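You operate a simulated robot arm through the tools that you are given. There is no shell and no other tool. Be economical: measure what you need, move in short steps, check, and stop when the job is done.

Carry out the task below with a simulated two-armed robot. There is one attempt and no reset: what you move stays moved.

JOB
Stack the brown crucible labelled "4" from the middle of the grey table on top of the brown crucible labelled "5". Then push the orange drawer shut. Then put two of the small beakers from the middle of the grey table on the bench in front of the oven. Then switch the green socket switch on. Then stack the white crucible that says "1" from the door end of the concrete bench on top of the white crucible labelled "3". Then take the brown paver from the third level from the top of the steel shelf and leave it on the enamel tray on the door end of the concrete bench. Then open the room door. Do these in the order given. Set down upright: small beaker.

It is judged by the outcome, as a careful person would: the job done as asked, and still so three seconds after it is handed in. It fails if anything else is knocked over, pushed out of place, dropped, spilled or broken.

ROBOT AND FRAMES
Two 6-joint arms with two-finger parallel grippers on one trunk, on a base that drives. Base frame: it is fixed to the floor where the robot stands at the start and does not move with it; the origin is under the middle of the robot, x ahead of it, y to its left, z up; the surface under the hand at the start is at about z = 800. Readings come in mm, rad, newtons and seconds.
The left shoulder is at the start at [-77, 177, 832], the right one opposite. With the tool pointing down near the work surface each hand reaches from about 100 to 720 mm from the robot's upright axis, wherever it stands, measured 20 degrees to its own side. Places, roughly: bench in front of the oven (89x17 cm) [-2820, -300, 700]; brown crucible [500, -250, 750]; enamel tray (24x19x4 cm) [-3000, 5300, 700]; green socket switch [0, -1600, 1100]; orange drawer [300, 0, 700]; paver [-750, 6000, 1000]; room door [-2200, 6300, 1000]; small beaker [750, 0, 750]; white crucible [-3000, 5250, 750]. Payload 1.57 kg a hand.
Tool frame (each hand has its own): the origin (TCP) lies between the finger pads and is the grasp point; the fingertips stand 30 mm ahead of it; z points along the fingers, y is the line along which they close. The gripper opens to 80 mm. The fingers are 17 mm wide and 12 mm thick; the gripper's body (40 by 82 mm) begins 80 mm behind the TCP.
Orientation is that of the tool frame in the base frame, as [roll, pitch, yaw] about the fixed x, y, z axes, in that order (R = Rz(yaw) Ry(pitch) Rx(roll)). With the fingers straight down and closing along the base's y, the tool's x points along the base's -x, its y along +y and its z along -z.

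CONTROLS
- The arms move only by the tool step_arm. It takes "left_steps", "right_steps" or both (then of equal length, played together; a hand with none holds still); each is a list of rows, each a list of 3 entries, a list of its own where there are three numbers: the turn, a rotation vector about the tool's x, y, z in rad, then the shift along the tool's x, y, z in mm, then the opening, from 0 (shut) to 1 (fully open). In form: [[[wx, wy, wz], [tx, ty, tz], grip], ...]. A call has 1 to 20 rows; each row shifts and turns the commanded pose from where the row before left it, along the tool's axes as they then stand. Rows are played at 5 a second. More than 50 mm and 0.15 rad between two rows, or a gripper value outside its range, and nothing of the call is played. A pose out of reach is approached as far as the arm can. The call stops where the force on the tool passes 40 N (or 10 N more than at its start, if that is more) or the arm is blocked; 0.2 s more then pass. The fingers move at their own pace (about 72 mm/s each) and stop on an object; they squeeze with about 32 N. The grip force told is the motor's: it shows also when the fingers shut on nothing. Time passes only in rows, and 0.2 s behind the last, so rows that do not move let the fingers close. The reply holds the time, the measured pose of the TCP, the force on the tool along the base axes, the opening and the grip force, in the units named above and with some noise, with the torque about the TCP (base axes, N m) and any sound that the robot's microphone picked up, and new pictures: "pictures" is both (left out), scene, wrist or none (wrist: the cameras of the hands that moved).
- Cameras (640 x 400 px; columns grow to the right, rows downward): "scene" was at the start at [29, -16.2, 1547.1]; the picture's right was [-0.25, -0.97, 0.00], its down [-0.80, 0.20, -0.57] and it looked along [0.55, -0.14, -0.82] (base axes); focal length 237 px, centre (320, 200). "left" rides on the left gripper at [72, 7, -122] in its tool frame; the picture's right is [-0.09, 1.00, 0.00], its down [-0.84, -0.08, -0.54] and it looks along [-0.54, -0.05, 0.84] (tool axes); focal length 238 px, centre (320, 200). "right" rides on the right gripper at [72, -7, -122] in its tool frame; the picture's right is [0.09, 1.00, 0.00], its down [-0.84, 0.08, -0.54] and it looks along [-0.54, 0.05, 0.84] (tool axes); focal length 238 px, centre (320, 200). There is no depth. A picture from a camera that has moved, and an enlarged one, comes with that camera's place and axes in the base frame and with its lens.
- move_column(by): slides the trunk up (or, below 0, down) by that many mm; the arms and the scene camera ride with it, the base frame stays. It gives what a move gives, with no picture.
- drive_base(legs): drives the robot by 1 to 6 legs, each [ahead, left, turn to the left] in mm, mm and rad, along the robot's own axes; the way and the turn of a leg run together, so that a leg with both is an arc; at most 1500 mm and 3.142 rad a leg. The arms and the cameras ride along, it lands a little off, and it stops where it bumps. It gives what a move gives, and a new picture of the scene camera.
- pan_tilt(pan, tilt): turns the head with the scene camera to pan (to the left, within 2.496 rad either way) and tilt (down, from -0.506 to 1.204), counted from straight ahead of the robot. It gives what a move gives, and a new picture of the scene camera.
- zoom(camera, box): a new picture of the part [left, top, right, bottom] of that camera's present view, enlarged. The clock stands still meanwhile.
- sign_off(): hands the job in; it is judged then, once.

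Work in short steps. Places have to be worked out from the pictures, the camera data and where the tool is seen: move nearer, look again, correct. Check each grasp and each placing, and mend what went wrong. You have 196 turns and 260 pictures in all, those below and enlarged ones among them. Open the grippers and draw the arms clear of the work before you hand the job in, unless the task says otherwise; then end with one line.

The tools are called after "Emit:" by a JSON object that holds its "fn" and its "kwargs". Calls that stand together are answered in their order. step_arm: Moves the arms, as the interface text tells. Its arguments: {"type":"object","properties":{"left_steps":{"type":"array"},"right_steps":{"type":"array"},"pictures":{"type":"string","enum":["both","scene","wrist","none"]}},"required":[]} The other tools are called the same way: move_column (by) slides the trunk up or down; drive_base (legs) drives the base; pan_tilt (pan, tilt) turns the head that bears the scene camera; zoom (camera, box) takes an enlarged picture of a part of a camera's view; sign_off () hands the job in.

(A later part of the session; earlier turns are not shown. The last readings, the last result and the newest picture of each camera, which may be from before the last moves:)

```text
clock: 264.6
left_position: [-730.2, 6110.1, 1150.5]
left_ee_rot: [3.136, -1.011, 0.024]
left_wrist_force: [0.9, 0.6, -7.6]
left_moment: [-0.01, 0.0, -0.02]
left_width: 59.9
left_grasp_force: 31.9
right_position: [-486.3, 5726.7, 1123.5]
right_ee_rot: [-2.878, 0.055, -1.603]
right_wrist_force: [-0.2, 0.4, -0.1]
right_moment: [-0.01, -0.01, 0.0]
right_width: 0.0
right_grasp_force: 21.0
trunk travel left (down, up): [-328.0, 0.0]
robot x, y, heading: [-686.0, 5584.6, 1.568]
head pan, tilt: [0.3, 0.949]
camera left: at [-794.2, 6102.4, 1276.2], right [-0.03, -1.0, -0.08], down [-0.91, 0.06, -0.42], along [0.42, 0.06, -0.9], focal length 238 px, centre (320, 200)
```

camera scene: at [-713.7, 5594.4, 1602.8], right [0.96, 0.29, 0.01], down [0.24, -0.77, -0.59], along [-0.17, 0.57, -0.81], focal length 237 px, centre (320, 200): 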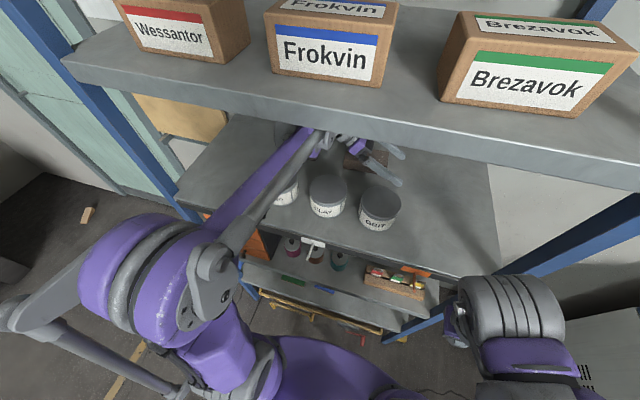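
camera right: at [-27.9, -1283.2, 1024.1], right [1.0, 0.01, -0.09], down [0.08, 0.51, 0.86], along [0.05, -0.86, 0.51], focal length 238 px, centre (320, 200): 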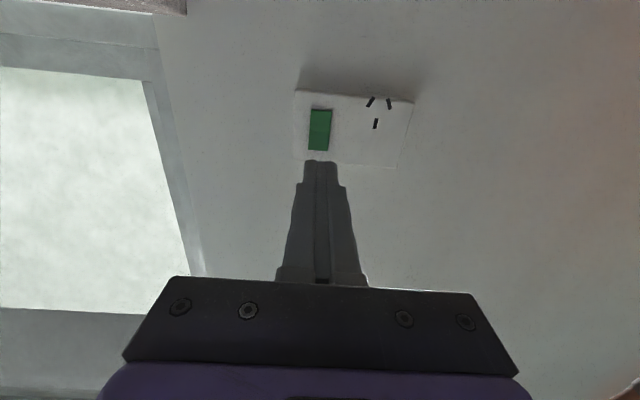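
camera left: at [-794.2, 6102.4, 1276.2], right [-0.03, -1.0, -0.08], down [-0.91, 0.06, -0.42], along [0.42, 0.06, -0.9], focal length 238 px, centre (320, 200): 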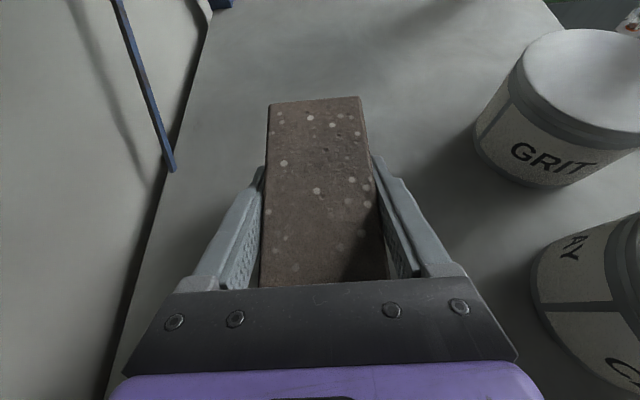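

Lifted level, 7.6 N, well balanced. I shift +200 mm in x behind the GRIT jar.

Emit:
{"fn": "step_arm", "kwargs": {"left_steps": [[[0, 0, 0], [21.2, 1, 33.9], 0.4], [[0, 0, 0], [21.2, 1, 33.9], 0.4], [[0, 0, 0], [21.2, 1, 33.9], 0.4], [[0, 0, 0], [21.2, 1, 33.9], 0.4], [[0, 0, 0], [21.2, 1, 33.9], 0.4], [[0, 0, 0], [0, 0, 0], 0.4]], "pictures": "both"}}

```text
clock: 266.0
left_position: [-529.8, 6106.4, 1149.4]
left_ee_rot: [3.136, -1.011, 0.025]
left_wrist_force: [0.0, -0.8, -5.9]
left_moment: [0.01, -0.06, 0.0]
left_width: 60.1
left_grasp_force: 31.4
right_position: [-486.5, 5726.4, 1123.9]
right_ee_rot: [-2.875, 0.054, -1.603]
right_wrist_force: [0.0, 0.7, 0.1]
right_moment: [0.0, -0.01, 0.02]
right_width: 0.0
right_grasp_force: 21.6
trunk travel left (down, up): [-328.0, 0.0]
robot x, y, heading: [-689.6, 5580.6, 1.574]
head pan, tilt: [0.3, 0.949]
camera scene: at [-711.0, 5612.9, 1603.1], right [0.96, 0.29, 0.0], down [0.24, -0.78, -0.58], along [-0.17, 0.56, -0.81], focal length 237 px, centre (320, 200)
camera left: at [-594.2, 6100.1, 1275.3], right [-0.03, -1.0, -0.08], down [-0.91, 0.06, -0.42], along [0.42, 0.06, -0.9], focal length 238 px, centre (320, 200)
```

scene: 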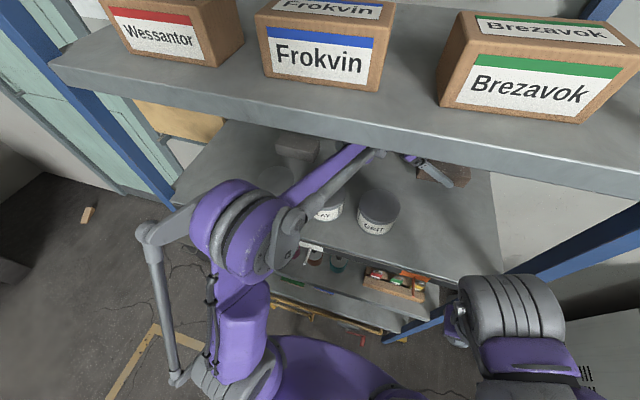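
left: 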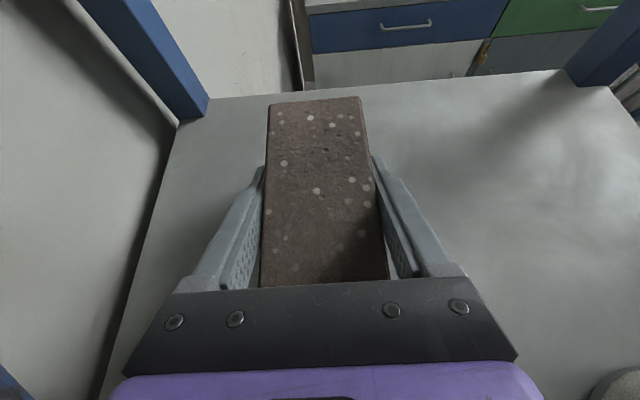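

Paver is beside/behind the jar with ~90 mm to the shelf's right edge. I add 12 mm in x and 15 mm in z, then drive straight back.

Emit:
{"fn": "step_arm", "kwargs": {"left_steps": [[[0, 0, 0], [19, 0, 2.2], 0.4], [[0, 0, 0], [0, 0, 0], 0.4]], "pictures": "none"}}

Emit:
{"fn": "drive_base", "kwargs": {"legs": [[-150, 0, 0]]}}

Emit:
{"fn": "zoom", "kwargs": {"camera": "left", "box": [0, 0, 640, 400]}}

```text
clock: 266.6
left_position: [-516.4, 6107.0, 1165.1]
left_ee_rot: [3.137, -1.011, 0.025]
left_wrist_force: [-0.5, 0.0, -5.7]
left_moment: [0.01, -0.03, 0.03]
left_width: 59.7
left_grasp_force: 32.4
right_position: [-485.3, 5727.1, 1122.9]
right_ee_rot: [-2.878, 0.054, -1.602]
right_wrist_force: [-0.2, 0.9, 0.5]
right_moment: [0.02, -0.03, 0.0]
right_width: 0.1
right_grasp_force: 21.3
trunk travel left (down, up): [-328.0, 0.0]
robot x, y, heading: [-688.5, 5584.8, 1.574]
head pan, tilt: [0.3, 0.949]
```

```text
clock: 268.0
left_position: [-520.0, 5960.3, 1165.8]
left_ee_rot: [3.137, -1.009, 0.029]
left_wrist_force: [-0.7, -0.3, -5.7]
left_moment: [0.03, 0.02, -0.02]
left_width: 59.8
left_grasp_force: 32.1
right_position: [-485.9, 5579.6, 1124.5]
right_ee_rot: [-2.878, 0.052, -1.603]
right_wrist_force: [0.3, -0.5, 0.1]
right_moment: [-0.01, 0.0, 0.01]
right_width: 0.1
right_grasp_force: 22.0
trunk travel left (down, up): [-328.0, 0.0]
robot x, y, heading: [-684.7, 5435.5, 1.569]
head pan, tilt: [0.3, 0.949]
camera scene: at [-710.4, 5465.7, 1603.4], right [0.96, 0.3, 0.0], down [0.24, -0.78, -0.58], along [-0.17, 0.55, -0.81], focal length 237 px, centre (320, 200)
```

scene: 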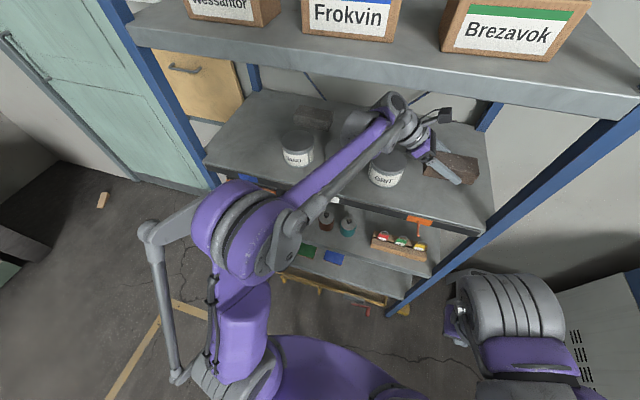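

```text
1.00 times, centred on (320, 200) of left (not enlarged: the box is as wide or as high as the picture)
camera zoom: at [-583.2, 5953.2, 1290.2], right [-0.03, -1.0, -0.08], down [-0.91, 0.06, -0.42], along [0.42, 0.06, -0.9], focal length 238 px, centre (320, 200)
```

zoom: 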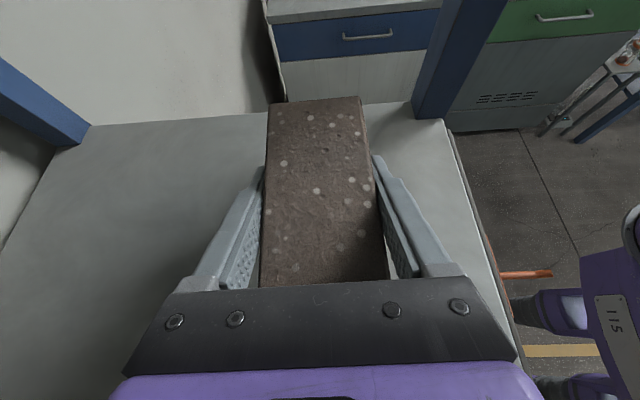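

Clear: ~54 mm to the right post, jars untouched. I continue backing out.

Emit:
{"fn": "drive_base", "kwargs": {"legs": [[-450, 0, 0]]}}

Emit:
{"fn": "pan_tilt", "kwargs": {"pan": 0.0, "tilt": 0.6}}

```text
clock: 270.7
left_position: [-521.0, 5516.1, 1163.6]
left_ee_rot: [3.138, -1.011, 0.035]
left_wrist_force: [0.5, -0.8, -5.9]
left_moment: [0.0, 0.02, -0.04]
left_width: 59.8
left_grasp_force: 31.7
right_position: [-485.0, 5134.8, 1123.8]
right_ee_rot: [-2.879, 0.055, -1.592]
right_wrist_force: [0.0, 0.2, 0.7]
right_moment: [-0.03, 0.02, -0.01]
right_width: 0.2
right_grasp_force: 21.4
trunk travel left (down, up): [-328.0, 0.0]
robot x, y, heading: [-689.9, 4990.1, 1.582]
head pan, tilt: [0.3, 0.949]
camera scene: at [-708.4, 5018.0, 1603.3], right [0.95, 0.3, 0.0], down [0.25, -0.77, -0.58], along [-0.18, 0.55, -0.81], focal length 237 px, centre (320, 200)
```

scene: 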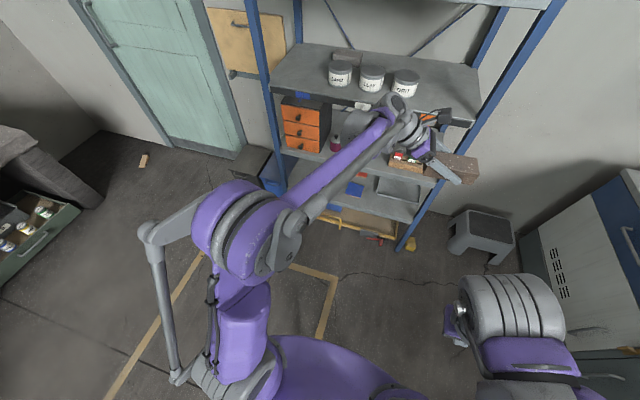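

```text
clock: 271.5
left_position: [-522.8, 5514.0, 1164.1]
left_ee_rot: [3.138, -1.011, 0.038]
left_wrist_force: [-0.5, -0.6, -5.3]
left_moment: [0.0, -0.01, 0.02]
left_width: 59.8
left_grasp_force: 32.2
right_position: [-485.1, 5133.4, 1123.2]
right_ee_rot: [-2.88, 0.055, -1.593]
right_wrist_force: [0.4, -0.6, 0.2]
right_moment: [-0.03, 0.02, -0.02]
right_width: 0.1
right_grasp_force: 21.4
trunk travel left (down, up): [-328.0, 0.0]
robot x, y, heading: [-687.2, 4989.3, 1.583]
head pan, tilt: [0.0, 0.6]
camera scene: at [-687.1, 5036.6, 1631.5], right [1.0, 0.01, 0.0], down [0.01, -0.57, -0.82], along [-0.01, 0.82, -0.57], focal length 237 px, centre (320, 200)
```

scene: 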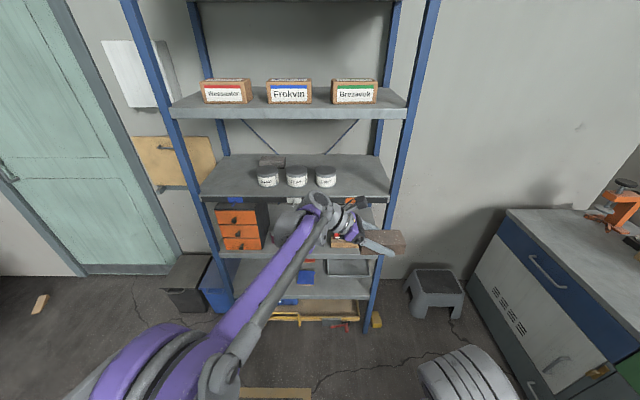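

The paver is out and the shelf undisturbed. I bring the hand to the robot's left-front and swing it 90° about the vertical (paver kept level) so it leans back towards the robot.

Emit:
{"fn": "step_arm", "kwargs": {"left_steps": [[[0, 0, 0], [-23.8, 0, -38.2], 0.4], [[0, 0, 0], [-23.8, 0, -38.2], 0.4], [[0, 0, 0], [-23.8, 0, -38.2], 0.4], [[0, 0, 0], [-23.8, 0, -38.2], 0.4], [[0, 0, 0], [-23.8, 0, -38.2], 0.4], [[0.1213, 0, -0.0758], [0, 0, 0], 0.4], [[0.1213, 0, -0.0758], [0, 0, 0], 0.4], [[0.1213, 0, -0.0758], [0, 0, 0], 0.4], [[0.1213, 0, -0.0758], [0, 0, 0], 0.4], [[0.1213, 0, -0.0758], [0, 0, 0], 0.4], [[0.1213, 0, -0.0758], [0, 0, 0], 0.4], [[0.1213, 0, -0.0758], [0, 0, 0], 0.4], [[0.1213, 0, -0.0758], [0, 0, 0], 0.4], [[0.1213, 0, -0.0758], [0, 0, 0], 0.4], [[0.1213, 0, -0.0758], [0, 0, 0], 0.4], [[0.1213, 0, -0.0758], [0, 0, 0], 0.4], [[0, 0, 0], [0, 0, 0], 0.4]], "pictures": "both"}}

```text
clock: 275.1
left_position: [-748.2, 5507.2, 1163.6]
left_ee_rot: [3.14, -1.01, 1.312]
left_wrist_force: [0.7, -0.1, -6.2]
left_moment: [0.01, 0.01, -0.01]
left_width: 60.2
left_grasp_force: 32.0
left hand out of reach, approached as far as the arm can: row 15, 16
right_position: [-484.6, 5133.4, 1124.1]
right_ee_rot: [-2.878, 0.054, -1.592]
right_wrist_force: [0.6, -0.1, 0.4]
right_moment: [-0.02, -0.02, 0.01]
right_width: 0.1
right_grasp_force: 21.1
trunk travel left (down, up): [-328.0, 0.0]
robot x, y, heading: [-688.7, 4991.4, 1.582]
head pan, tilt: [0.0, 0.6]
camera scene: at [-687.3, 5036.6, 1631.5], right [1.0, 0.01, 0.0], down [0.01, -0.57, -0.82], along [-0.01, 0.82, -0.57], focal length 237 px, centre (320, 200)
camera left: at [-757.9, 5443.2, 1290.2], right [0.95, -0.3, -0.08], down [-0.31, -0.85, -0.42], along [0.06, 0.42, -0.9], focal length 238 px, centre (320, 200)
```

scene: 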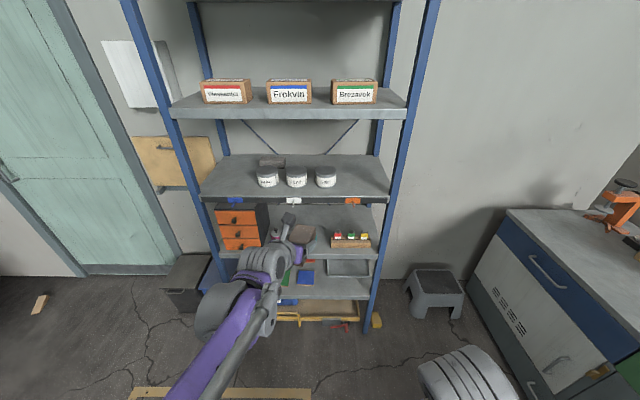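
left: 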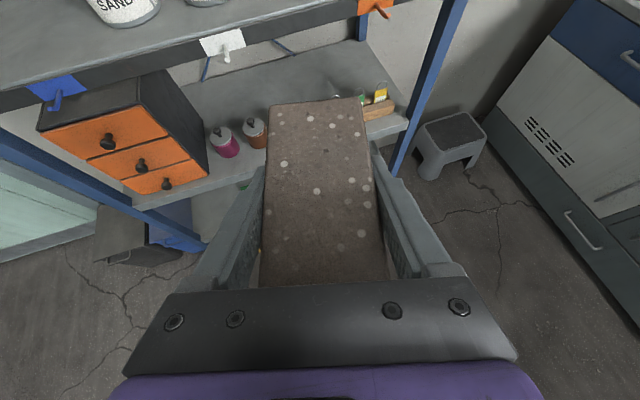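

Swung to within 15° of forward, which is fine. I drive to the concrete bench's door end, facing it.

Emit:
{"fn": "drive_base", "kwargs": {"legs": [[0, 0, 1.56], [1000, 0, 0], [0, -345, 0], [330, 0, 0]]}}

Emit:
{"fn": "pan_tilt", "kwargs": {"pan": 0.0, "tilt": 0.7}}

```text
clock: 289.1
left_position: [-2551.0, 5262.9, 1164.2]
left_ee_rot: [3.14, -1.01, 2.887]
left_wrist_force: [-1.4, 0.0, -7.0]
left_moment: [-0.03, 0.02, -0.02]
left_width: 60.2
left_grasp_force: 31.7
right_position: [-2178.2, 5527.2, 1123.2]
right_ee_rot: [-2.878, 0.052, -0.021]
right_wrist_force: [-0.7, 0.7, 0.6]
right_moment: [-0.02, -0.03, 0.01]
right_width: 0.2
right_grasp_force: 21.2
trunk travel left (down, up): [-328.0, 0.0]
robot x, y, heading: [-2038.5, 5325.4, -3.13]
head pan, tilt: [0.0, 0.6]
camera scene: at [-2077.9, 5326.7, 1631.4], right [-0.01, 1.0, 0.0], down [0.56, 0.01, -0.83], along [-0.83, -0.01, -0.56], focal length 237 px, centre (320, 200)
```

scene: 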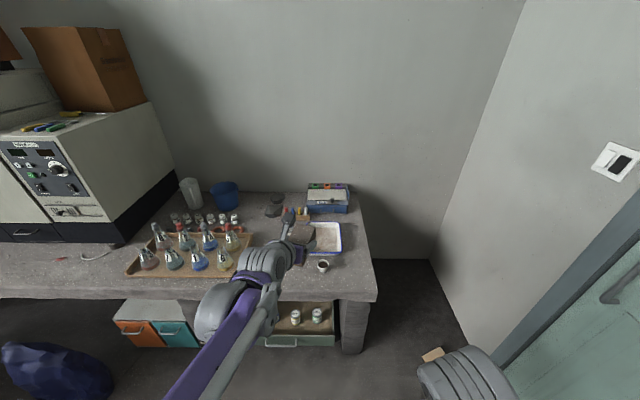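

```text
clock: 289.8
left_position: [-2552.5, 5263.6, 1166.1]
left_ee_rot: [3.14, -1.013, 2.887]
left_wrist_force: [0.4, -0.5, -6.5]
left_moment: [0.02, -0.02, 0.01]
left_width: 59.7
left_grasp_force: 32.4
right_position: [-2178.9, 5526.8, 1123.7]
right_ee_rot: [-2.879, 0.052, -0.021]
right_wrist_force: [0.9, 0.3, -0.1]
right_moment: [0.03, 0.0, 0.0]
right_width: 0.2
right_grasp_force: 21.4
trunk travel left (down, up): [-328.0, 0.0]
robot x, y, heading: [-2030.2, 5325.6, -3.127]
head pan, tilt: [0.0, 0.7]
camera scene: at [-2075.5, 5326.7, 1622.9], right [-0.01, 1.0, 0.0], down [0.64, 0.01, -0.76], along [-0.76, -0.01, -0.64], focal length 237 px, centre (320, 200)
```

scene: 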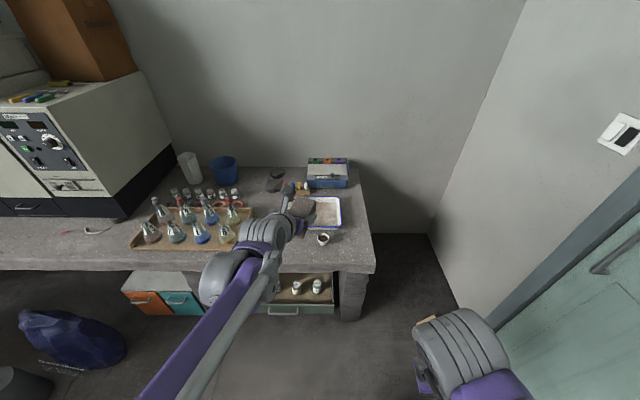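

I drive 400 mm closer with a 65 mm shift right to bring the paver over the tray.

Emit:
{"fn": "drive_base", "kwargs": {"legs": [[0, -62, -0.014], [400, 0, 0]]}}

Emit:
{"fn": "zoom", "kwargs": {"camera": "left", "box": [0, 0, 640, 400]}}

```text
clock: 293.1
left_position: [-2951.3, 5336.0, 1164.5]
left_ee_rot: [3.14, -1.011, 2.87]
left_wrist_force: [0.5, 0.0, -7.0]
left_moment: [0.0, 0.04, 0.03]
left_width: 59.7
left_grasp_force: 32.0
right_position: [-2575.1, 5593.7, 1122.4]
right_ee_rot: [-2.879, 0.054, -0.036]
right_wrist_force: [-0.1, 0.0, -0.1]
right_moment: [-0.02, -0.01, 0.02]
right_width: 0.0
right_grasp_force: 21.3
trunk travel left (down, up): [-328.0, 0.0]
robot x, y, heading: [-2437.0, 5387.4, 3.135]
head pan, tilt: [0.0, 0.7]
camera scene: at [-2474.6, 5391.0, 1622.7], right [0.01, 1.0, 0.0], down [0.64, 0.0, -0.77], along [-0.77, 0.0, -0.64], focal length 237 px, centre (320, 200)
```

scene: 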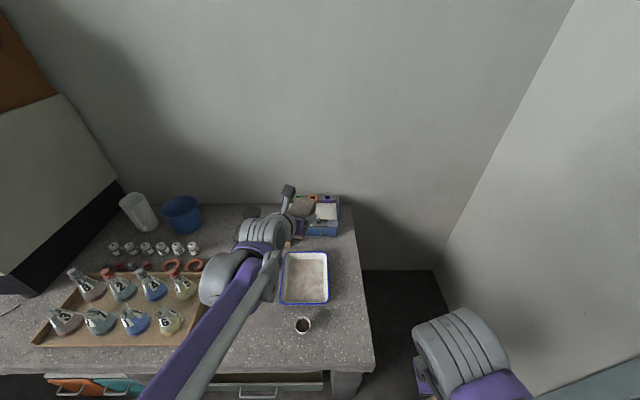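

```text
1.00 times, centred on (320, 200) of left (not enlarged: the box is as wide or as high as the picture)
camera zoom: at [-2886.3, 5324.7, 1289.8], right [0.32, 0.95, -0.08], down [0.85, -0.32, -0.42], along [-0.42, 0.07, -0.9], focal length 238 px, centre (320, 200)
```

zoom: 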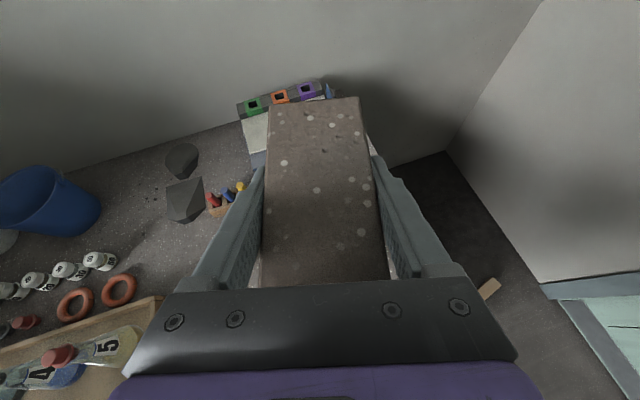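

Tray centre ≈[-3022,5335]. I move the paver over it (x≈-3028) and lower to z≈800.

Emit:
{"fn": "step_arm", "kwargs": {"left_steps": [[[0, 0, 0], [19.7, -10.3, 31.4], 0.4], [[0, 0, 0], [19.7, -10.3, 31.4], 0.4], [[0, 0, 0], [-33.9, 0, 21.2], 0.4], [[0, 0, 0], [-33.9, 0, 21.2], 0.4], [[0, 0, 0], [-33.9, 0, 21.2], 0.4], [[0, 0, 0], [-33.9, 0, 21.2], 0.4], [[0, 0, 0], [-33.9, 0, 21.2], 0.4], [[0, 0, 0], [-33.9, 0, 21.2], 0.4], [[0, 0, 0], [-33.9, 0, 21.2], 0.4], [[0, 0, 0], [-33.9, 0, 21.2], 0.4], [[0, 0, 0], [-33.9, 0, 21.2], 0.4], [[0, 0, 0], [0, 0, 0], 0.4]], "pictures": "both"}}

```text
clock: 295.7
left_position: [-3026.6, 5337.2, 804.5]
left_ee_rot: [3.138, -1.011, 2.867]
left_wrist_force: [0.1, 0.0, -5.7]
left_moment: [-0.01, 0.02, -0.01]
left_width: 59.9
left_grasp_force: 31.9
right_position: [-2575.2, 5592.8, 1123.6]
right_ee_rot: [-2.878, 0.053, -0.036]
right_wrist_force: [0.6, 0.3, 0.0]
right_moment: [0.02, 0.02, 0.04]
right_width: 0.0
right_grasp_force: 21.5
trunk travel left (down, up): [-328.0, 0.0]
robot x, y, heading: [-2437.1, 5390.2, 3.139]
head pan, tilt: [0.0, 0.7]
camera scene: at [-2474.8, 5391.0, 1622.9], right [0.01, 1.0, 0.0], down [0.64, 0.0, -0.76], along [-0.76, 0.0, -0.64], focal length 237 px, centre (320, 200)
camera left: at [-2961.9, 5326.1, 929.4], right [0.32, 0.95, -0.08], down [0.85, -0.32, -0.42], along [-0.42, 0.07, -0.9], focal length 238 px, centre (320, 200)
```

scene: 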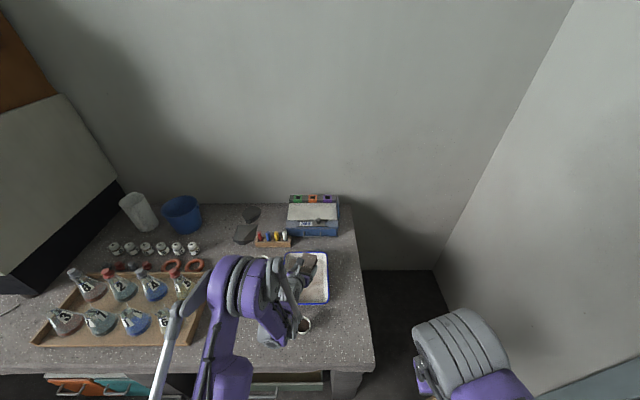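
left: 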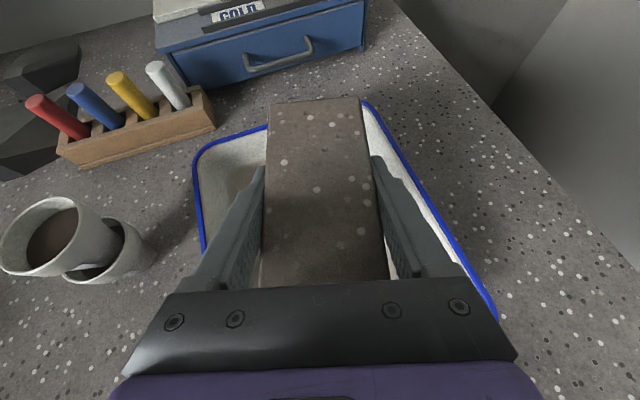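

The paver is centred over the tray (tray x -3145..-2923, y 5246..5430). I lower it towards the tray bottom.

Emit:
{"fn": "step_arm", "kwargs": {"left_steps": [[[0, 0, 0], [-25.4, 0, 15.9], 0.4], [[0, 0, 0], [-21.2, 0, 13.2], 0.4], [[0, 0, 0], [-8.5, 0, 5.3], 0.4], [[0, 0, 0], [-4.2, 0, 2.6], 0.4], [[0, 0, 0], [-2.5, 0, 1.6], 0.4], [[0, 0, 0], [0, 0, 0], 0.4]], "pictures": "both"}}

```text
clock: 297.1
left_position: [-3057.7, 5340.8, 747.4]
left_ee_rot: [3.141, -1.008, 2.871]
left_wrist_force: [0.9, -0.9, -6.4]
left_moment: [0.0, -0.02, 0.0]
left_width: 59.8
left_grasp_force: 31.7
left hand out of reach, approached as far as the arm can: row 1, 2, 3
right_position: [-2575.0, 5593.8, 1124.0]
right_ee_rot: [-2.878, 0.055, -0.035]
right_wrist_force: [-1.1, 0.1, 0.8]
right_moment: [0.02, 0.0, 0.01]
right_width: 0.2
right_grasp_force: 20.7
trunk travel left (down, up): [-328.0, 0.0]
robot x, y, heading: [-2433.6, 5387.8, 3.134]
head pan, tilt: [0.0, 0.7]
camera scene: at [-2475.2, 5391.0, 1622.9], right [0.01, 1.0, 0.0], down [0.64, 0.0, -0.76], along [-0.76, 0.0, -0.64], focal length 237 px, centre (320, 200)
camera left: at [-2991.9, 5329.2, 872.3], right [0.32, 0.95, -0.08], down [0.85, -0.32, -0.42], along [-0.42, 0.07, -0.9], focal length 238 px, centre (320, 200)
```

scene: 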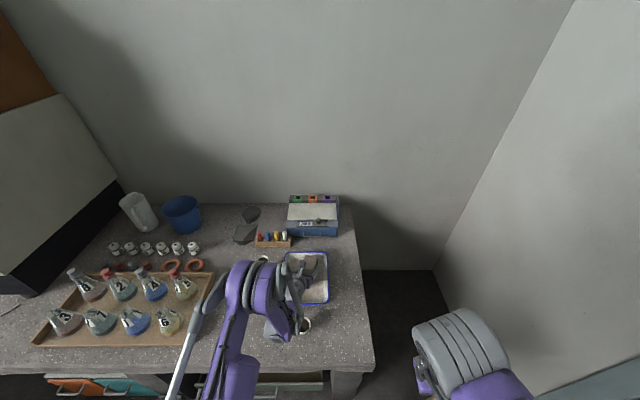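
left: 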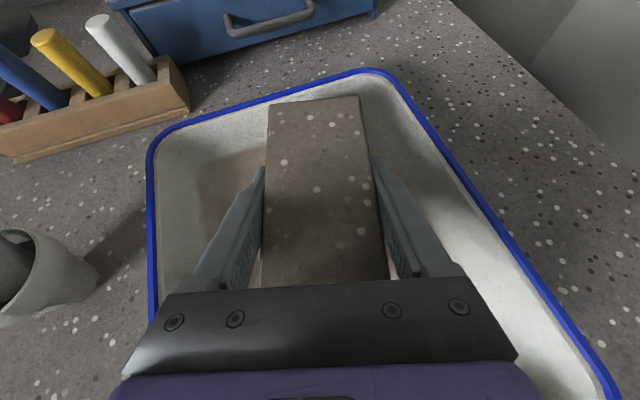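

The arm's low limit moved it 30 mm forward. I check clearances near crucible 2 before using the base and trunk for the rest.

Emit:
{"fn": "zoom", "kwargs": {"camera": "scene", "box": [230, 230, 350, 350]}}

```text
3.33 times, centred on (290, 290) of scene
camera zoom: at [-2475.2, 5391.0, 1622.9], right [0.01, 1.0, 0.0], down [0.64, 0.0, -0.76], along [-0.76, 0.0, -0.64], focal length 791 px, centre (420, -100)
```

zoom: 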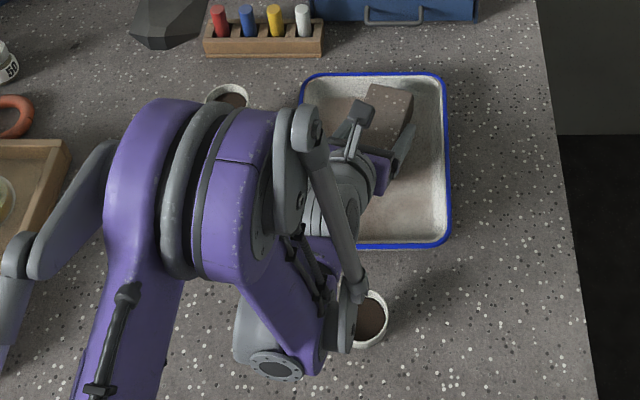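

The wrist is ~80 mm above crucible 2, so it is clear. I drive back 28 mm and lower the trunk 14 mm.

Emit:
{"fn": "drive_base", "kwargs": {"legs": [[-26, 0, 0]]}}

Emit:
{"fn": "move_column", "kwargs": {"by": -14}}

Emit:
{"fn": "zoom", "kwargs": {"camera": "left", "box": [0, 0, 640, 400]}}

```text
clock: 297.9
left_position: [-3035.2, 5339.1, 748.2]
left_ee_rot: [3.14, -1.008, 2.869]
left_wrist_force: [-0.5, -0.1, -7.0]
left_moment: [-0.01, 0.01, 0.01]
left_width: 59.8
left_grasp_force: 32.1
right_position: [-2551.6, 5593.1, 1124.9]
right_ee_rot: [-2.879, 0.053, -0.037]
right_wrist_force: [-0.5, -0.3, -0.9]
right_moment: [0.0, 0.0, 0.0]
right_width: 0.2
right_grasp_force: 21.7
trunk travel left (down, up): [-328.0, 0.0]
robot x, y, heading: [-2409.1, 5388.8, 3.139]
head pan, tilt: [0.0, 0.7]
camera scene: at [-2453.2, 5390.8, 1623.3], right [0.0, 1.0, 0.0], down [0.65, 0.0, -0.76], along [-0.76, 0.0, -0.65], focal length 237 px, centre (320, 200)
```

scene: 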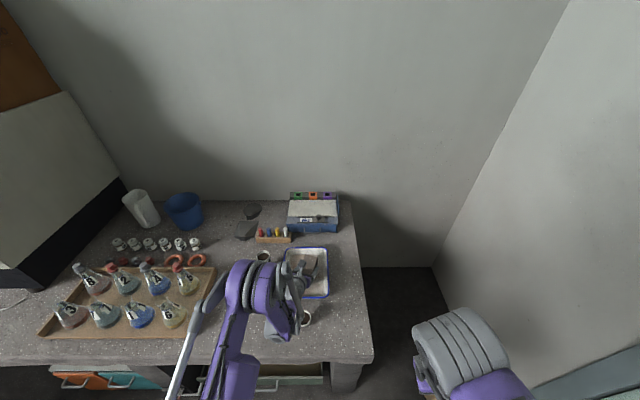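

```text
clock: 298.5
left_position: [-3028.4, 5339.9, 735.1]
left_ee_rot: [-3.141, -1.023, 2.869]
left_wrist_force: [12.4, 0.2, 23.5]
left_moment: [0.0, 0.8, 0.03]
left_width: 59.3
left_grasp_force: 32.8
right_position: [-2545.2, 5593.7, 1108.8]
right_ee_rot: [-2.878, 0.052, -0.037]
right_wrist_force: [0.0, -0.4, -0.7]
right_moment: [-0.01, -0.03, 0.02]
right_width: 0.1
right_grasp_force: 20.9
trunk travel left (down, up): [-314.0, 14.0]
robot x, y, heading: [-2409.4, 5388.2, 3.138]
head pan, tilt: [0.0, 0.7]
stopped: the force on the tool passed its limit at 41 N (the readings are from after the stop); the commanded pose is now the measured one
```

```text
1.00 times, centred on (320, 200) of left (not enlarged: the box is as wide or as high as the picture)
camera zoom: at [-2962.1, 5328.7, 860.8], right [0.31, 0.95, -0.08], down [0.85, -0.32, -0.43], along [-0.43, 0.07, -0.9], focal length 238 px, centre (320, 200)
```

zoom: 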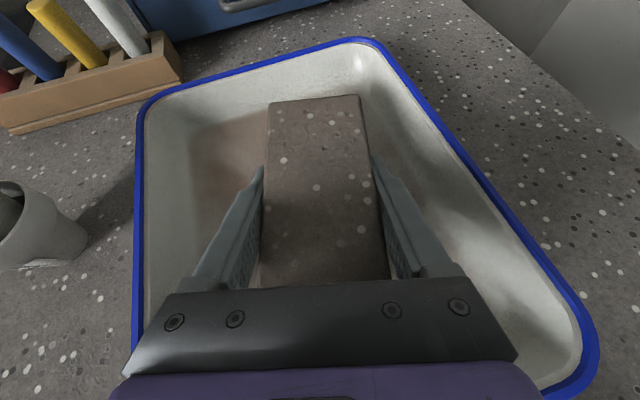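

The paver has touched the tray floor (23 N). I open the gripper.

Emit:
{"fn": "step_arm", "kwargs": {"left_steps": [[[0, 0, 0], [1, 0, -0.6], 0.4], [[0, 0, 0], [0, 0, 0], 0.8], [[0, 0, 0], [0, 0, 0], 1], [[0, 0, 0], [0, 0, 0], 1]], "pictures": "wrist"}}

```text
clock: 299.5
left_position: [-3031.0, 5341.3, 735.8]
left_ee_rot: [-3.141, -1.018, 2.87]
left_wrist_force: [0.8, 5.6, 16.7]
left_moment: [-0.21, 0.42, -0.22]
left_width: 75.5
left_grasp_force: 0.1
right_position: [-2546.8, 5594.2, 1108.5]
right_ee_rot: [-2.879, 0.051, -0.036]
right_wrist_force: [-0.2, 0.2, 0.1]
right_moment: [0.02, 0.0, -0.01]
right_width: 0.0
right_grasp_force: 21.6
trunk travel left (down, up): [-314.0, 14.0]
robot x, y, heading: [-2409.0, 5391.3, 3.133]
head pan, tilt: [0.0, 0.7]
camera left: at [-2964.8, 5329.8, 861.1], right [0.31, 0.95, -0.08], down [0.85, -0.32, -0.43], along [-0.43, 0.07, -0.9], focal length 238 px, centre (320, 200)
```

left: 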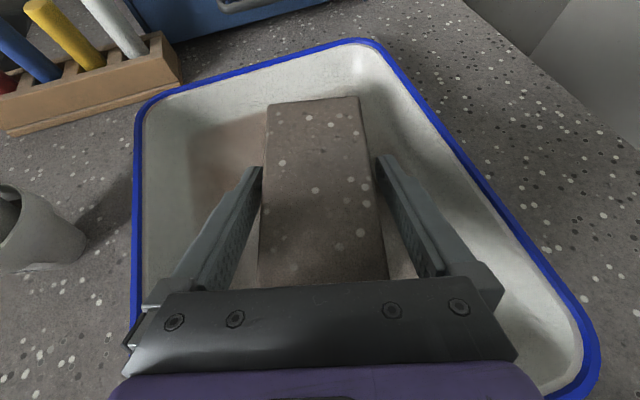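

Fingers are open around it. I lift the hand straight up and away.

Emit:
{"fn": "step_arm", "kwargs": {"left_steps": [[[0, 0, 0], [2.5, 0, -1.6], 1], [[0, 0, 0], [2.5, 0, -1.6], 1], [[0, 0, 0], [8.5, 0, -5.3], 1], [[0, 0, 0], [17, 0, -10.6], 1], [[0, 0, 0], [25.4, 0, -15.9], 1], [[0, 0, 0], [30, 0, -18.7], 1], [[0, 0, 0], [34, 0, -21], 1], [[0, 0, 0], [34, 0, -21], 1], [[0, 0, 0], [34, 0, -21], 1], [[0, 0, 0], [34, 0, -21], 1], [[0, 0, 0], [34, 0, -21], 1]], "pictures": "both"}}

```text
clock: 301.9
left_position: [-3029.0, 5340.8, 1036.7]
left_ee_rot: [3.14, -1.018, 2.872]
left_wrist_force: [0.8, 0.5, -0.5]
left_moment: [-0.01, 0.01, -0.01]
left_width: 79.9
left_grasp_force: 0.1
right_position: [-2547.0, 5593.6, 1108.5]
right_ee_rot: [-2.878, 0.052, -0.038]
right_wrist_force: [-0.3, -0.4, -0.7]
right_moment: [0.0, -0.01, 0.0]
right_width: 0.0
right_grasp_force: 21.2
trunk travel left (down, up): [-314.0, 14.0]
robot x, y, heading: [-2409.9, 5392.4, 3.133]
head pan, tilt: [0.0, 0.7]
camera scene: at [-2449.6, 5390.9, 1610.1], right [0.01, 1.0, 0.0], down [0.64, 0.0, -0.77], along [-0.77, 0.0, -0.64], focal length 237 px, centre (320, 200)
camera left: at [-2963.4, 5329.3, 1161.8], right [0.31, 0.95, -0.08], down [0.85, -0.32, -0.43], along [-0.43, 0.07, -0.9], focal length 238 px, centre (320, 200)
```

scene: 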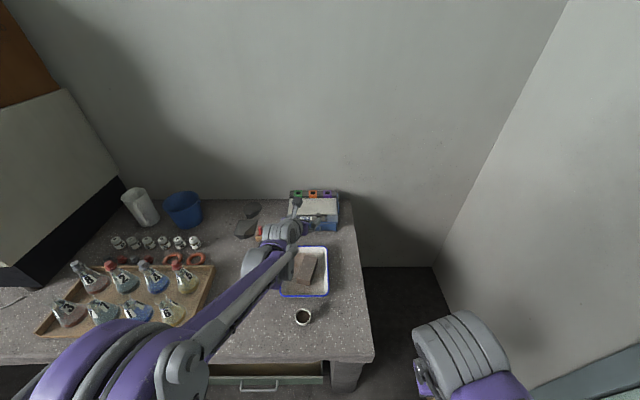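
left: 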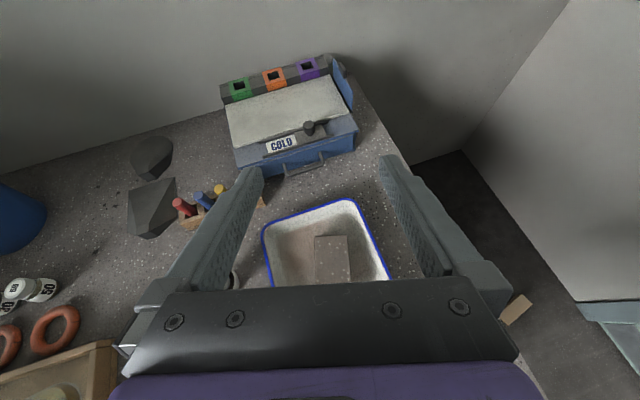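

The paver rests in the tray. Now the door: I pull the left hand in (keeping this pose) and back away, then turn to face the door.

Emit:
{"fn": "step_arm", "kwargs": {"left_steps": [[[0, 0, 0], [-20, 0, -41.6], 1], [[0, 0, 0], [-20, 0, -41.6], 1], [[0, 0, 0], [-20, 0, -41.6], 1], [[0, 0, 0], [-20, 0, -41.6], 1], [[0, 0, 0], [0, 0, 0], 1]], "pictures": "none"}}

Emit:
{"fn": "drive_base", "kwargs": {"legs": [[-300, 0, 0], [0, 250, 0], [0, 0, -1.563]]}}

Emit:
{"fn": "pan_tilt", "kwargs": {"pan": 0.0, "tilt": 0.4}}

```text
clock: 303.1
left_position: [-2854.4, 5290.2, 1057.6]
left_ee_rot: [3.139, -1.014, 2.873]
left_wrist_force: [0.2, 0.0, 0.4]
left_moment: [-0.01, 0.02, 0.0]
left_width: 79.9
left_grasp_force: 0.0
right_position: [-2549.8, 5592.5, 1109.9]
right_ee_rot: [-2.877, 0.051, -0.036]
right_wrist_force: [-0.4, -0.2, -1.0]
right_moment: [-0.05, 0.02, -0.01]
right_width: 0.1
right_grasp_force: 21.3
trunk travel left (down, up): [-314.0, 14.0]
robot x, y, heading: [-2408.3, 5388.7, 3.137]
head pan, tilt: [0.0, 0.7]
```

```text
clock: 311.2
left_position: [-2231.8, 5581.4, 1057.8]
left_ee_rot: [3.139, -1.016, 1.348]
left_wrist_force: [0.3, 0.6, -0.2]
left_moment: [-0.01, 0.04, -0.02]
left_width: 80.1
left_grasp_force: 0.0
right_position: [-1915.5, 5289.0, 1109.0]
right_ee_rot: [-2.879, 0.051, -1.558]
right_wrist_force: [0.1, 0.3, -0.1]
right_moment: [0.01, -0.02, 0.0]
right_width: 0.2
right_grasp_force: 21.1
trunk travel left (down, up): [-314.0, 14.0]
robot x, y, heading: [-2111.7, 5142.6, 1.615]
head pan, tilt: [0.0, 0.7]
camera scene: at [-2114.0, 5184.0, 1610.1], right [1.0, 0.04, 0.0], down [0.03, -0.64, -0.76], along [-0.03, 0.76, -0.64], focal length 237 px, centre (320, 200)
```

scene: 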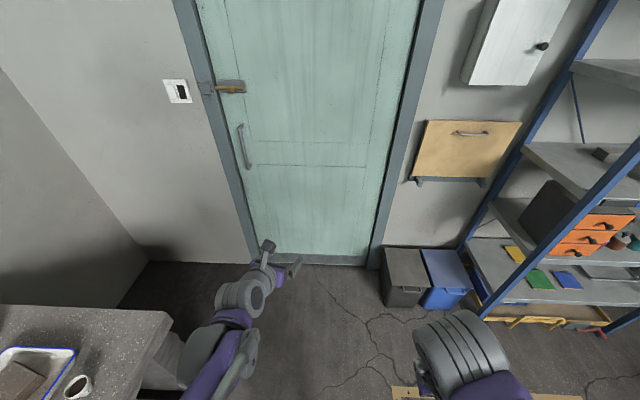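

```text
clock: 312.0
left_position: [-2233.4, 5580.3, 1059.1]
left_ee_rot: [3.141, -1.018, 1.35]
left_wrist_force: [0.5, -0.1, 0.9]
left_moment: [-0.01, 0.0, 0.0]
left_width: 80.0
left_grasp_force: 0.3
right_position: [-1914.6, 5290.3, 1108.3]
right_ee_rot: [-2.879, 0.05, -1.557]
right_wrist_force: [0.3, 0.6, -0.6]
right_moment: [0.02, -0.01, 0.01]
right_width: 0.2
right_grasp_force: 21.0
trunk travel left (down, up): [-314.0, 14.0]
robot x, y, heading: [-2114.7, 5141.6, 1.612]
head pan, tilt: [0.0, 0.4]
camera scene: at [-2114.3, 5191.7, 1636.9], right [1.0, 0.04, 0.0], down [0.02, -0.39, -0.92], along [-0.04, 0.92, -0.39], focal length 237 px, centre (320, 200)
```

scene: 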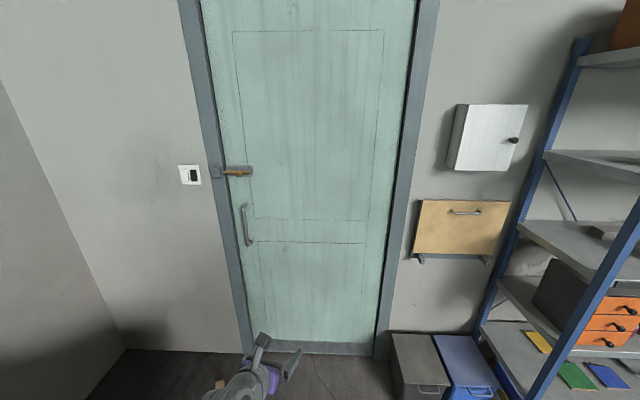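

I zoom on the latch, handle and frame edges to see how the door works.

Emit:
{"fn": "zoom", "kwargs": {"camera": "scene", "box": [195, 150, 275, 200]}}

Emit:
{"fn": "zoom", "kwargs": {"camera": "scene", "box": [205, 190, 285, 260]}}

Emit:
{"fn": "zoom", "kwargs": {"camera": "scene", "box": [360, 0, 450, 360]}}

```text
8.00 times, centred on (235, 175) of scene
camera zoom: at [-2114.3, 5191.7, 1636.9], right [1.0, 0.04, 0.0], down [0.02, -0.39, -0.92], along [-0.04, 0.92, -0.39], focal length 1898 px, centre (1000, 400)
```

zoom: 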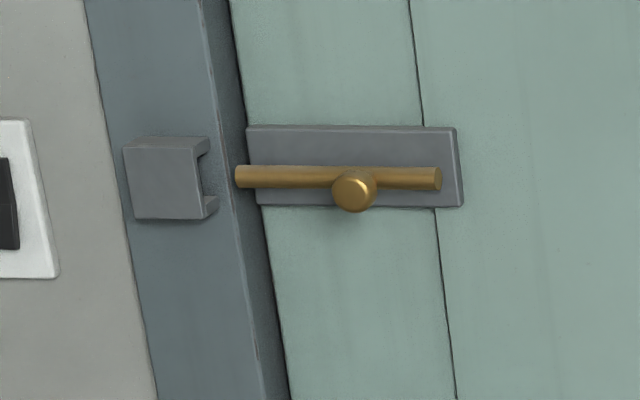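

```text
5.71 times, centred on (245, 225) of scene
camera zoom: at [-2114.3, 5191.7, 1636.9], right [1.0, 0.04, 0.0], down [0.02, -0.39, -0.92], along [-0.04, 0.92, -0.39], focal length 1356 px, centre (749, 57)
```

zoom: 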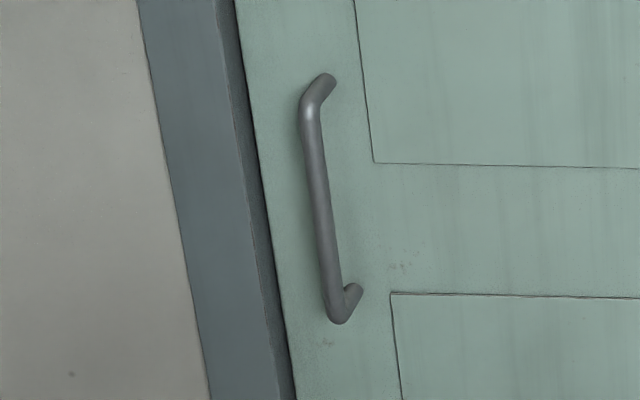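

```text
1.11 times, centred on (405, 180) of scene
camera zoom: at [-2114.3, 5191.7, 1636.9], right [1.0, 0.04, 0.0], down [0.02, -0.39, -0.92], along [-0.04, 0.92, -0.39], focal length 264 px, centre (226, 222)
```

zoom: 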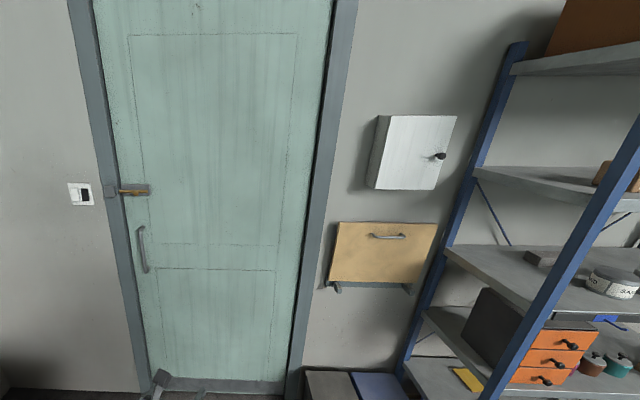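

The bolt is already drawn back, and the door has a vertical D-handle at about [-2540,6251,1045] (z 930–1160), hinged at x≈-1840. I position the robot left of the door's swing and level the left hand.

Emit:
{"fn": "drive_base", "kwargs": {"legs": [[0, 250, -0.042], [230, 0, 0]]}}

Emit:
{"fn": "step_arm", "kwargs": {"left_steps": [[[0, 0.14, 0], [0, 0, 0], 1], [[0, 0.14, 0], [0, 0, 0], 1], [[0, 0.14, 0], [0, 0, 0], 1], [[0, 0.135, 0], [0, 0, 0], 1], [[0, 0, 0], [0, 0, 0], 1]], "pictures": "wrist"}}

```text
clock: 316.2
left_position: [-2460.9, 5812.1, 1058.8]
left_ee_rot: [3.142, -1.018, 1.303]
left_wrist_force: [0.8, -0.3, -0.1]
left_moment: [-0.02, -0.02, 0.04]
left_width: 80.0
left_grasp_force: 0.0
right_position: [-2158.7, 5505.7, 1108.3]
right_ee_rot: [-2.88, 0.051, -1.605]
right_wrist_force: [-0.8, 0.2, 0.1]
right_moment: [0.03, 0.03, 0.0]
right_width: 0.0
right_grasp_force: 21.0
trunk travel left (down, up): [-314.0, 14.0]
robot x, y, heading: [-2365.1, 5365.2, 1.566]
head pan, tilt: [0.0, 0.4]
camera scene: at [-2360.9, 5417.2, 1636.8], right [1.0, 0.0, 0.0], down [0.0, -0.39, -0.92], along [0.0, 0.92, -0.39], focal length 237 px, centre (320, 200)
```

scene: 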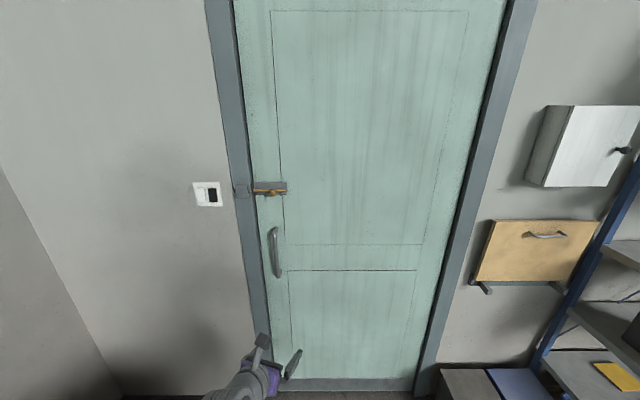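

```text
clock: 317.4
left_position: [-2461.3, 5810.7, 1058.5]
left_ee_rot: [0.565, -1.568, -2.403]
left_wrist_force: [0.6, 0.0, -1.0]
left_moment: [-0.02, -0.03, 0.02]
left_width: 79.8
left_grasp_force: 0.2
right_position: [-2157.3, 5505.8, 1108.6]
right_ee_rot: [-2.879, 0.052, -1.604]
right_wrist_force: [0.3, -0.5, 0.6]
right_moment: [0.0, -0.02, -0.04]
right_width: 0.0
right_grasp_force: 21.3
trunk travel left (down, up): [-314.0, 14.0]
robot x, y, heading: [-2359.6, 5364.2, 1.574]
head pan, tilt: [0.0, 0.4]
camera left: at [-2486.7, 5692.4, 1129.1], right [0.96, -0.26, -0.09], down [-0.22, -0.5, -0.84], along [0.17, 0.82, -0.54], focal length 238 px, centre (320, 200)
```

left: 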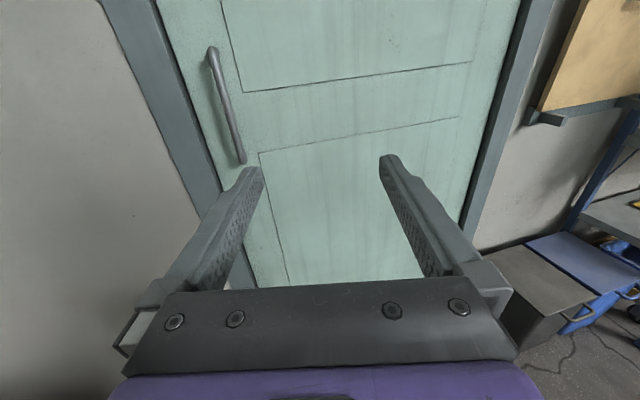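

Hand is level at z≈1058. The handle is around [-2541,6190..6250]; I approach to ~80 mm short and look.

Emit:
{"fn": "step_arm", "kwargs": {"left_steps": [[[0, 0, 0], [0, -20.6, 36], 1], [[0, 0, 0], [0, -20.6, 36], 1], [[0, 0, 0], [0, -20.6, 36], 1], [[0, 0, 0], [0, -20.6, 36], 1], [[0, 0, 0], [0, -20.6, 36], 1], [[0, 0, 0], [0, -20.6, 36], 1], [[0, 0, 0], [0, -20.6, 36], 1], [[0, 0, 0], [0, -20.6, 30], 1], [[0, 0, 0], [0, 0, 0], 1]], "pictures": "both"}}

```text
clock: 319.4
left_position: [-2546.5, 6128.2, 1056.3]
left_ee_rot: [0.783, -1.57, -2.623]
left_wrist_force: [-0.3, -0.1, 0.2]
left_moment: [-0.02, -0.01, 0.04]
left_width: 79.9
left_grasp_force: 0.1
right_position: [-2156.8, 5505.9, 1109.7]
right_ee_rot: [-2.879, 0.051, -1.605]
right_wrist_force: [-0.4, 0.6, 0.6]
right_moment: [0.03, -0.01, -0.01]
right_width: 0.0
right_grasp_force: 21.6
trunk travel left (down, up): [-314.0, 14.0]
robot x, y, heading: [-2360.5, 5366.6, 1.571]
head pan, tilt: [0.0, 0.4]
camera scene: at [-2360.7, 5417.0, 1636.9], right [1.0, 0.0, 0.0], down [0.0, -0.39, -0.92], along [0.0, 0.92, -0.39], focal length 237 px, centre (320, 200)
camera left: at [-2571.1, 6008.6, 1127.8], right [0.96, -0.26, -0.09], down [-0.22, -0.5, -0.84], along [0.18, 0.82, -0.54], focal length 238 px, centre (320, 200)
```

scene: 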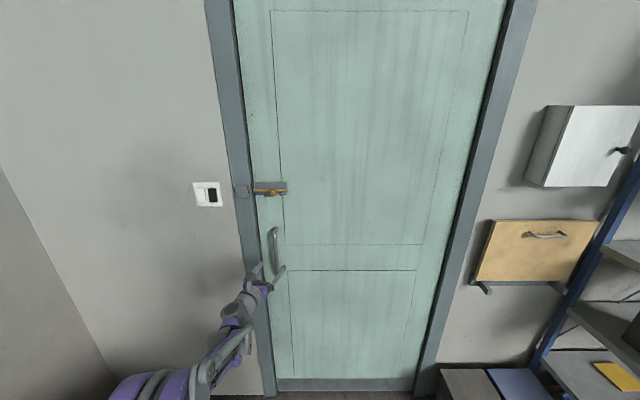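
left: 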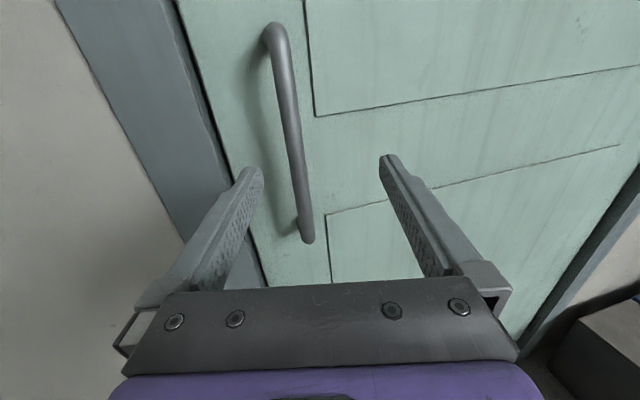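

The bar is at about [-2543,6253], z 908–1143. I centre laterally, then advance 120 mm so the bar lies at the TCP.

Emit:
{"fn": "step_arm", "kwargs": {"left_steps": [[[0, 0, 0], [0, -15, 0], 1], [[0, 0, 0], [0, -15, 0], 1], [[0, 0, 0], [0, 0, 35], 1], [[0, 0, 0], [0, 0, 35], 1], [[0, 0, 0], [0, 0, 30], 1], [[0, 0, 0], [0, 0, 12], 1], [[0, 0, 0], [0, 0, 0], 1]], "pictures": "wrist"}}

```text
clock: 321.0
left_position: [-2545.8, 6242.6, 1058.3]
left_ee_rot: [0.733, -1.57, -2.573]
left_wrist_force: [0.8, 0.2, -1.0]
left_moment: [0.0, -0.01, 0.0]
left_width: 79.9
left_grasp_force: 0.0
right_position: [-2157.9, 5506.0, 1108.3]
right_ee_rot: [-2.877, 0.052, -1.604]
right_wrist_force: [-1.1, -0.7, -0.4]
right_moment: [0.0, 0.01, 0.03]
right_width: 0.2
right_grasp_force: 20.9
trunk travel left (down, up): [-314.0, 14.0]
robot x, y, heading: [-2359.3, 5363.9, 1.568]
head pan, tilt: [0.0, 0.4]
camera left: at [-2570.8, 6123.4, 1129.0], right [0.96, -0.26, -0.09], down [-0.22, -0.5, -0.84], along [0.17, 0.82, -0.54], focal length 238 px, centre (320, 200)
```

left: 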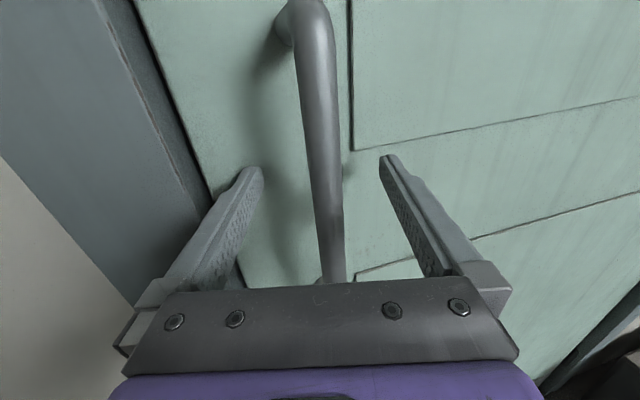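

The bar lies between the fingers at the TCP. I close on it and pull gently.

Emit:
{"fn": "step_arm", "kwargs": {"left_steps": [[[0, 0, 0], [0, 0, 0], 0.6], [[0, 0, 0], [0, 0, 0], 0.2], [[0, 0, 0], [0, 0, 0], 0], [[0, 0, 0], [0, 0, 0], 0], [[0, 0, 0], [0, 0, 0], 0]], "pictures": "none"}}

```text
clock: 322.2
left_position: [-2541.6, 6242.3, 1057.5]
left_ee_rot: [-0.245, -1.569, -1.598]
left_wrist_force: [13.4, -7.3, -5.7]
left_moment: [0.45, -0.34, -0.12]
left_width: 18.0
left_grasp_force: 32.7
right_position: [-2157.0, 5505.7, 1109.5]
right_ee_rot: [-2.88, 0.05, -1.605]
right_wrist_force: [0.7, 0.6, 0.0]
right_moment: [-0.04, -0.01, 0.02]
right_width: 0.0
right_grasp_force: 21.5
trunk travel left (down, up): [-314.0, 14.0]
robot x, y, heading: [-2358.8, 5369.8, 1.571]
head pan, tilt: [0.0, 0.4]
```

Holding the 18 mm bar. I pull 40 mm in -y and see whether the door follows.

Emit:
{"fn": "step_arm", "kwargs": {"left_steps": [[[0, 0, 0], [0, 1.7, -4.6], 0], [[0, 0, 0], [0, 3.2, -9.5], 0], [[0, 0, 0], [0, 3.2, -9.5], 0], [[0, 0, 0], [0, 3.2, -9.5], 0], [[0, 0, 0], [0, 3.2, -9.5], 0], [[0, 0, 0], [0, 0, 0], 0]], "pictures": "wrist"}}

```text
clock: 323.6
left_position: [-2538.4, 6197.1, 1058.6]
left_ee_rot: [-0.932, -1.57, -0.91]
left_wrist_force: [20.8, 3.9, 5.3]
left_moment: [0.09, -0.23, -0.03]
left_width: 17.9
left_grasp_force: 32.4
right_position: [-2156.4, 5507.1, 1108.5]
right_ee_rot: [-2.879, 0.052, -1.605]
right_wrist_force: [-0.2, 0.3, -0.6]
right_moment: [0.0, 0.01, 0.03]
right_width: 0.2
right_grasp_force: 20.9
trunk travel left (down, up): [-314.0, 14.0]
robot x, y, heading: [-2361.9, 5367.8, 1.573]
head pan, tilt: [0.0, 0.4]
camera left: at [-2563.4, 6078.4, 1129.1], right [0.96, -0.27, -0.09], down [-0.22, -0.5, -0.84], along [0.18, 0.82, -0.54], focal length 238 px, centre (320, 200)
```

left: 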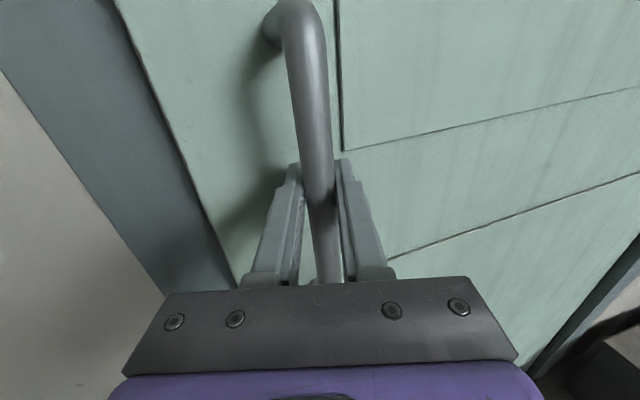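

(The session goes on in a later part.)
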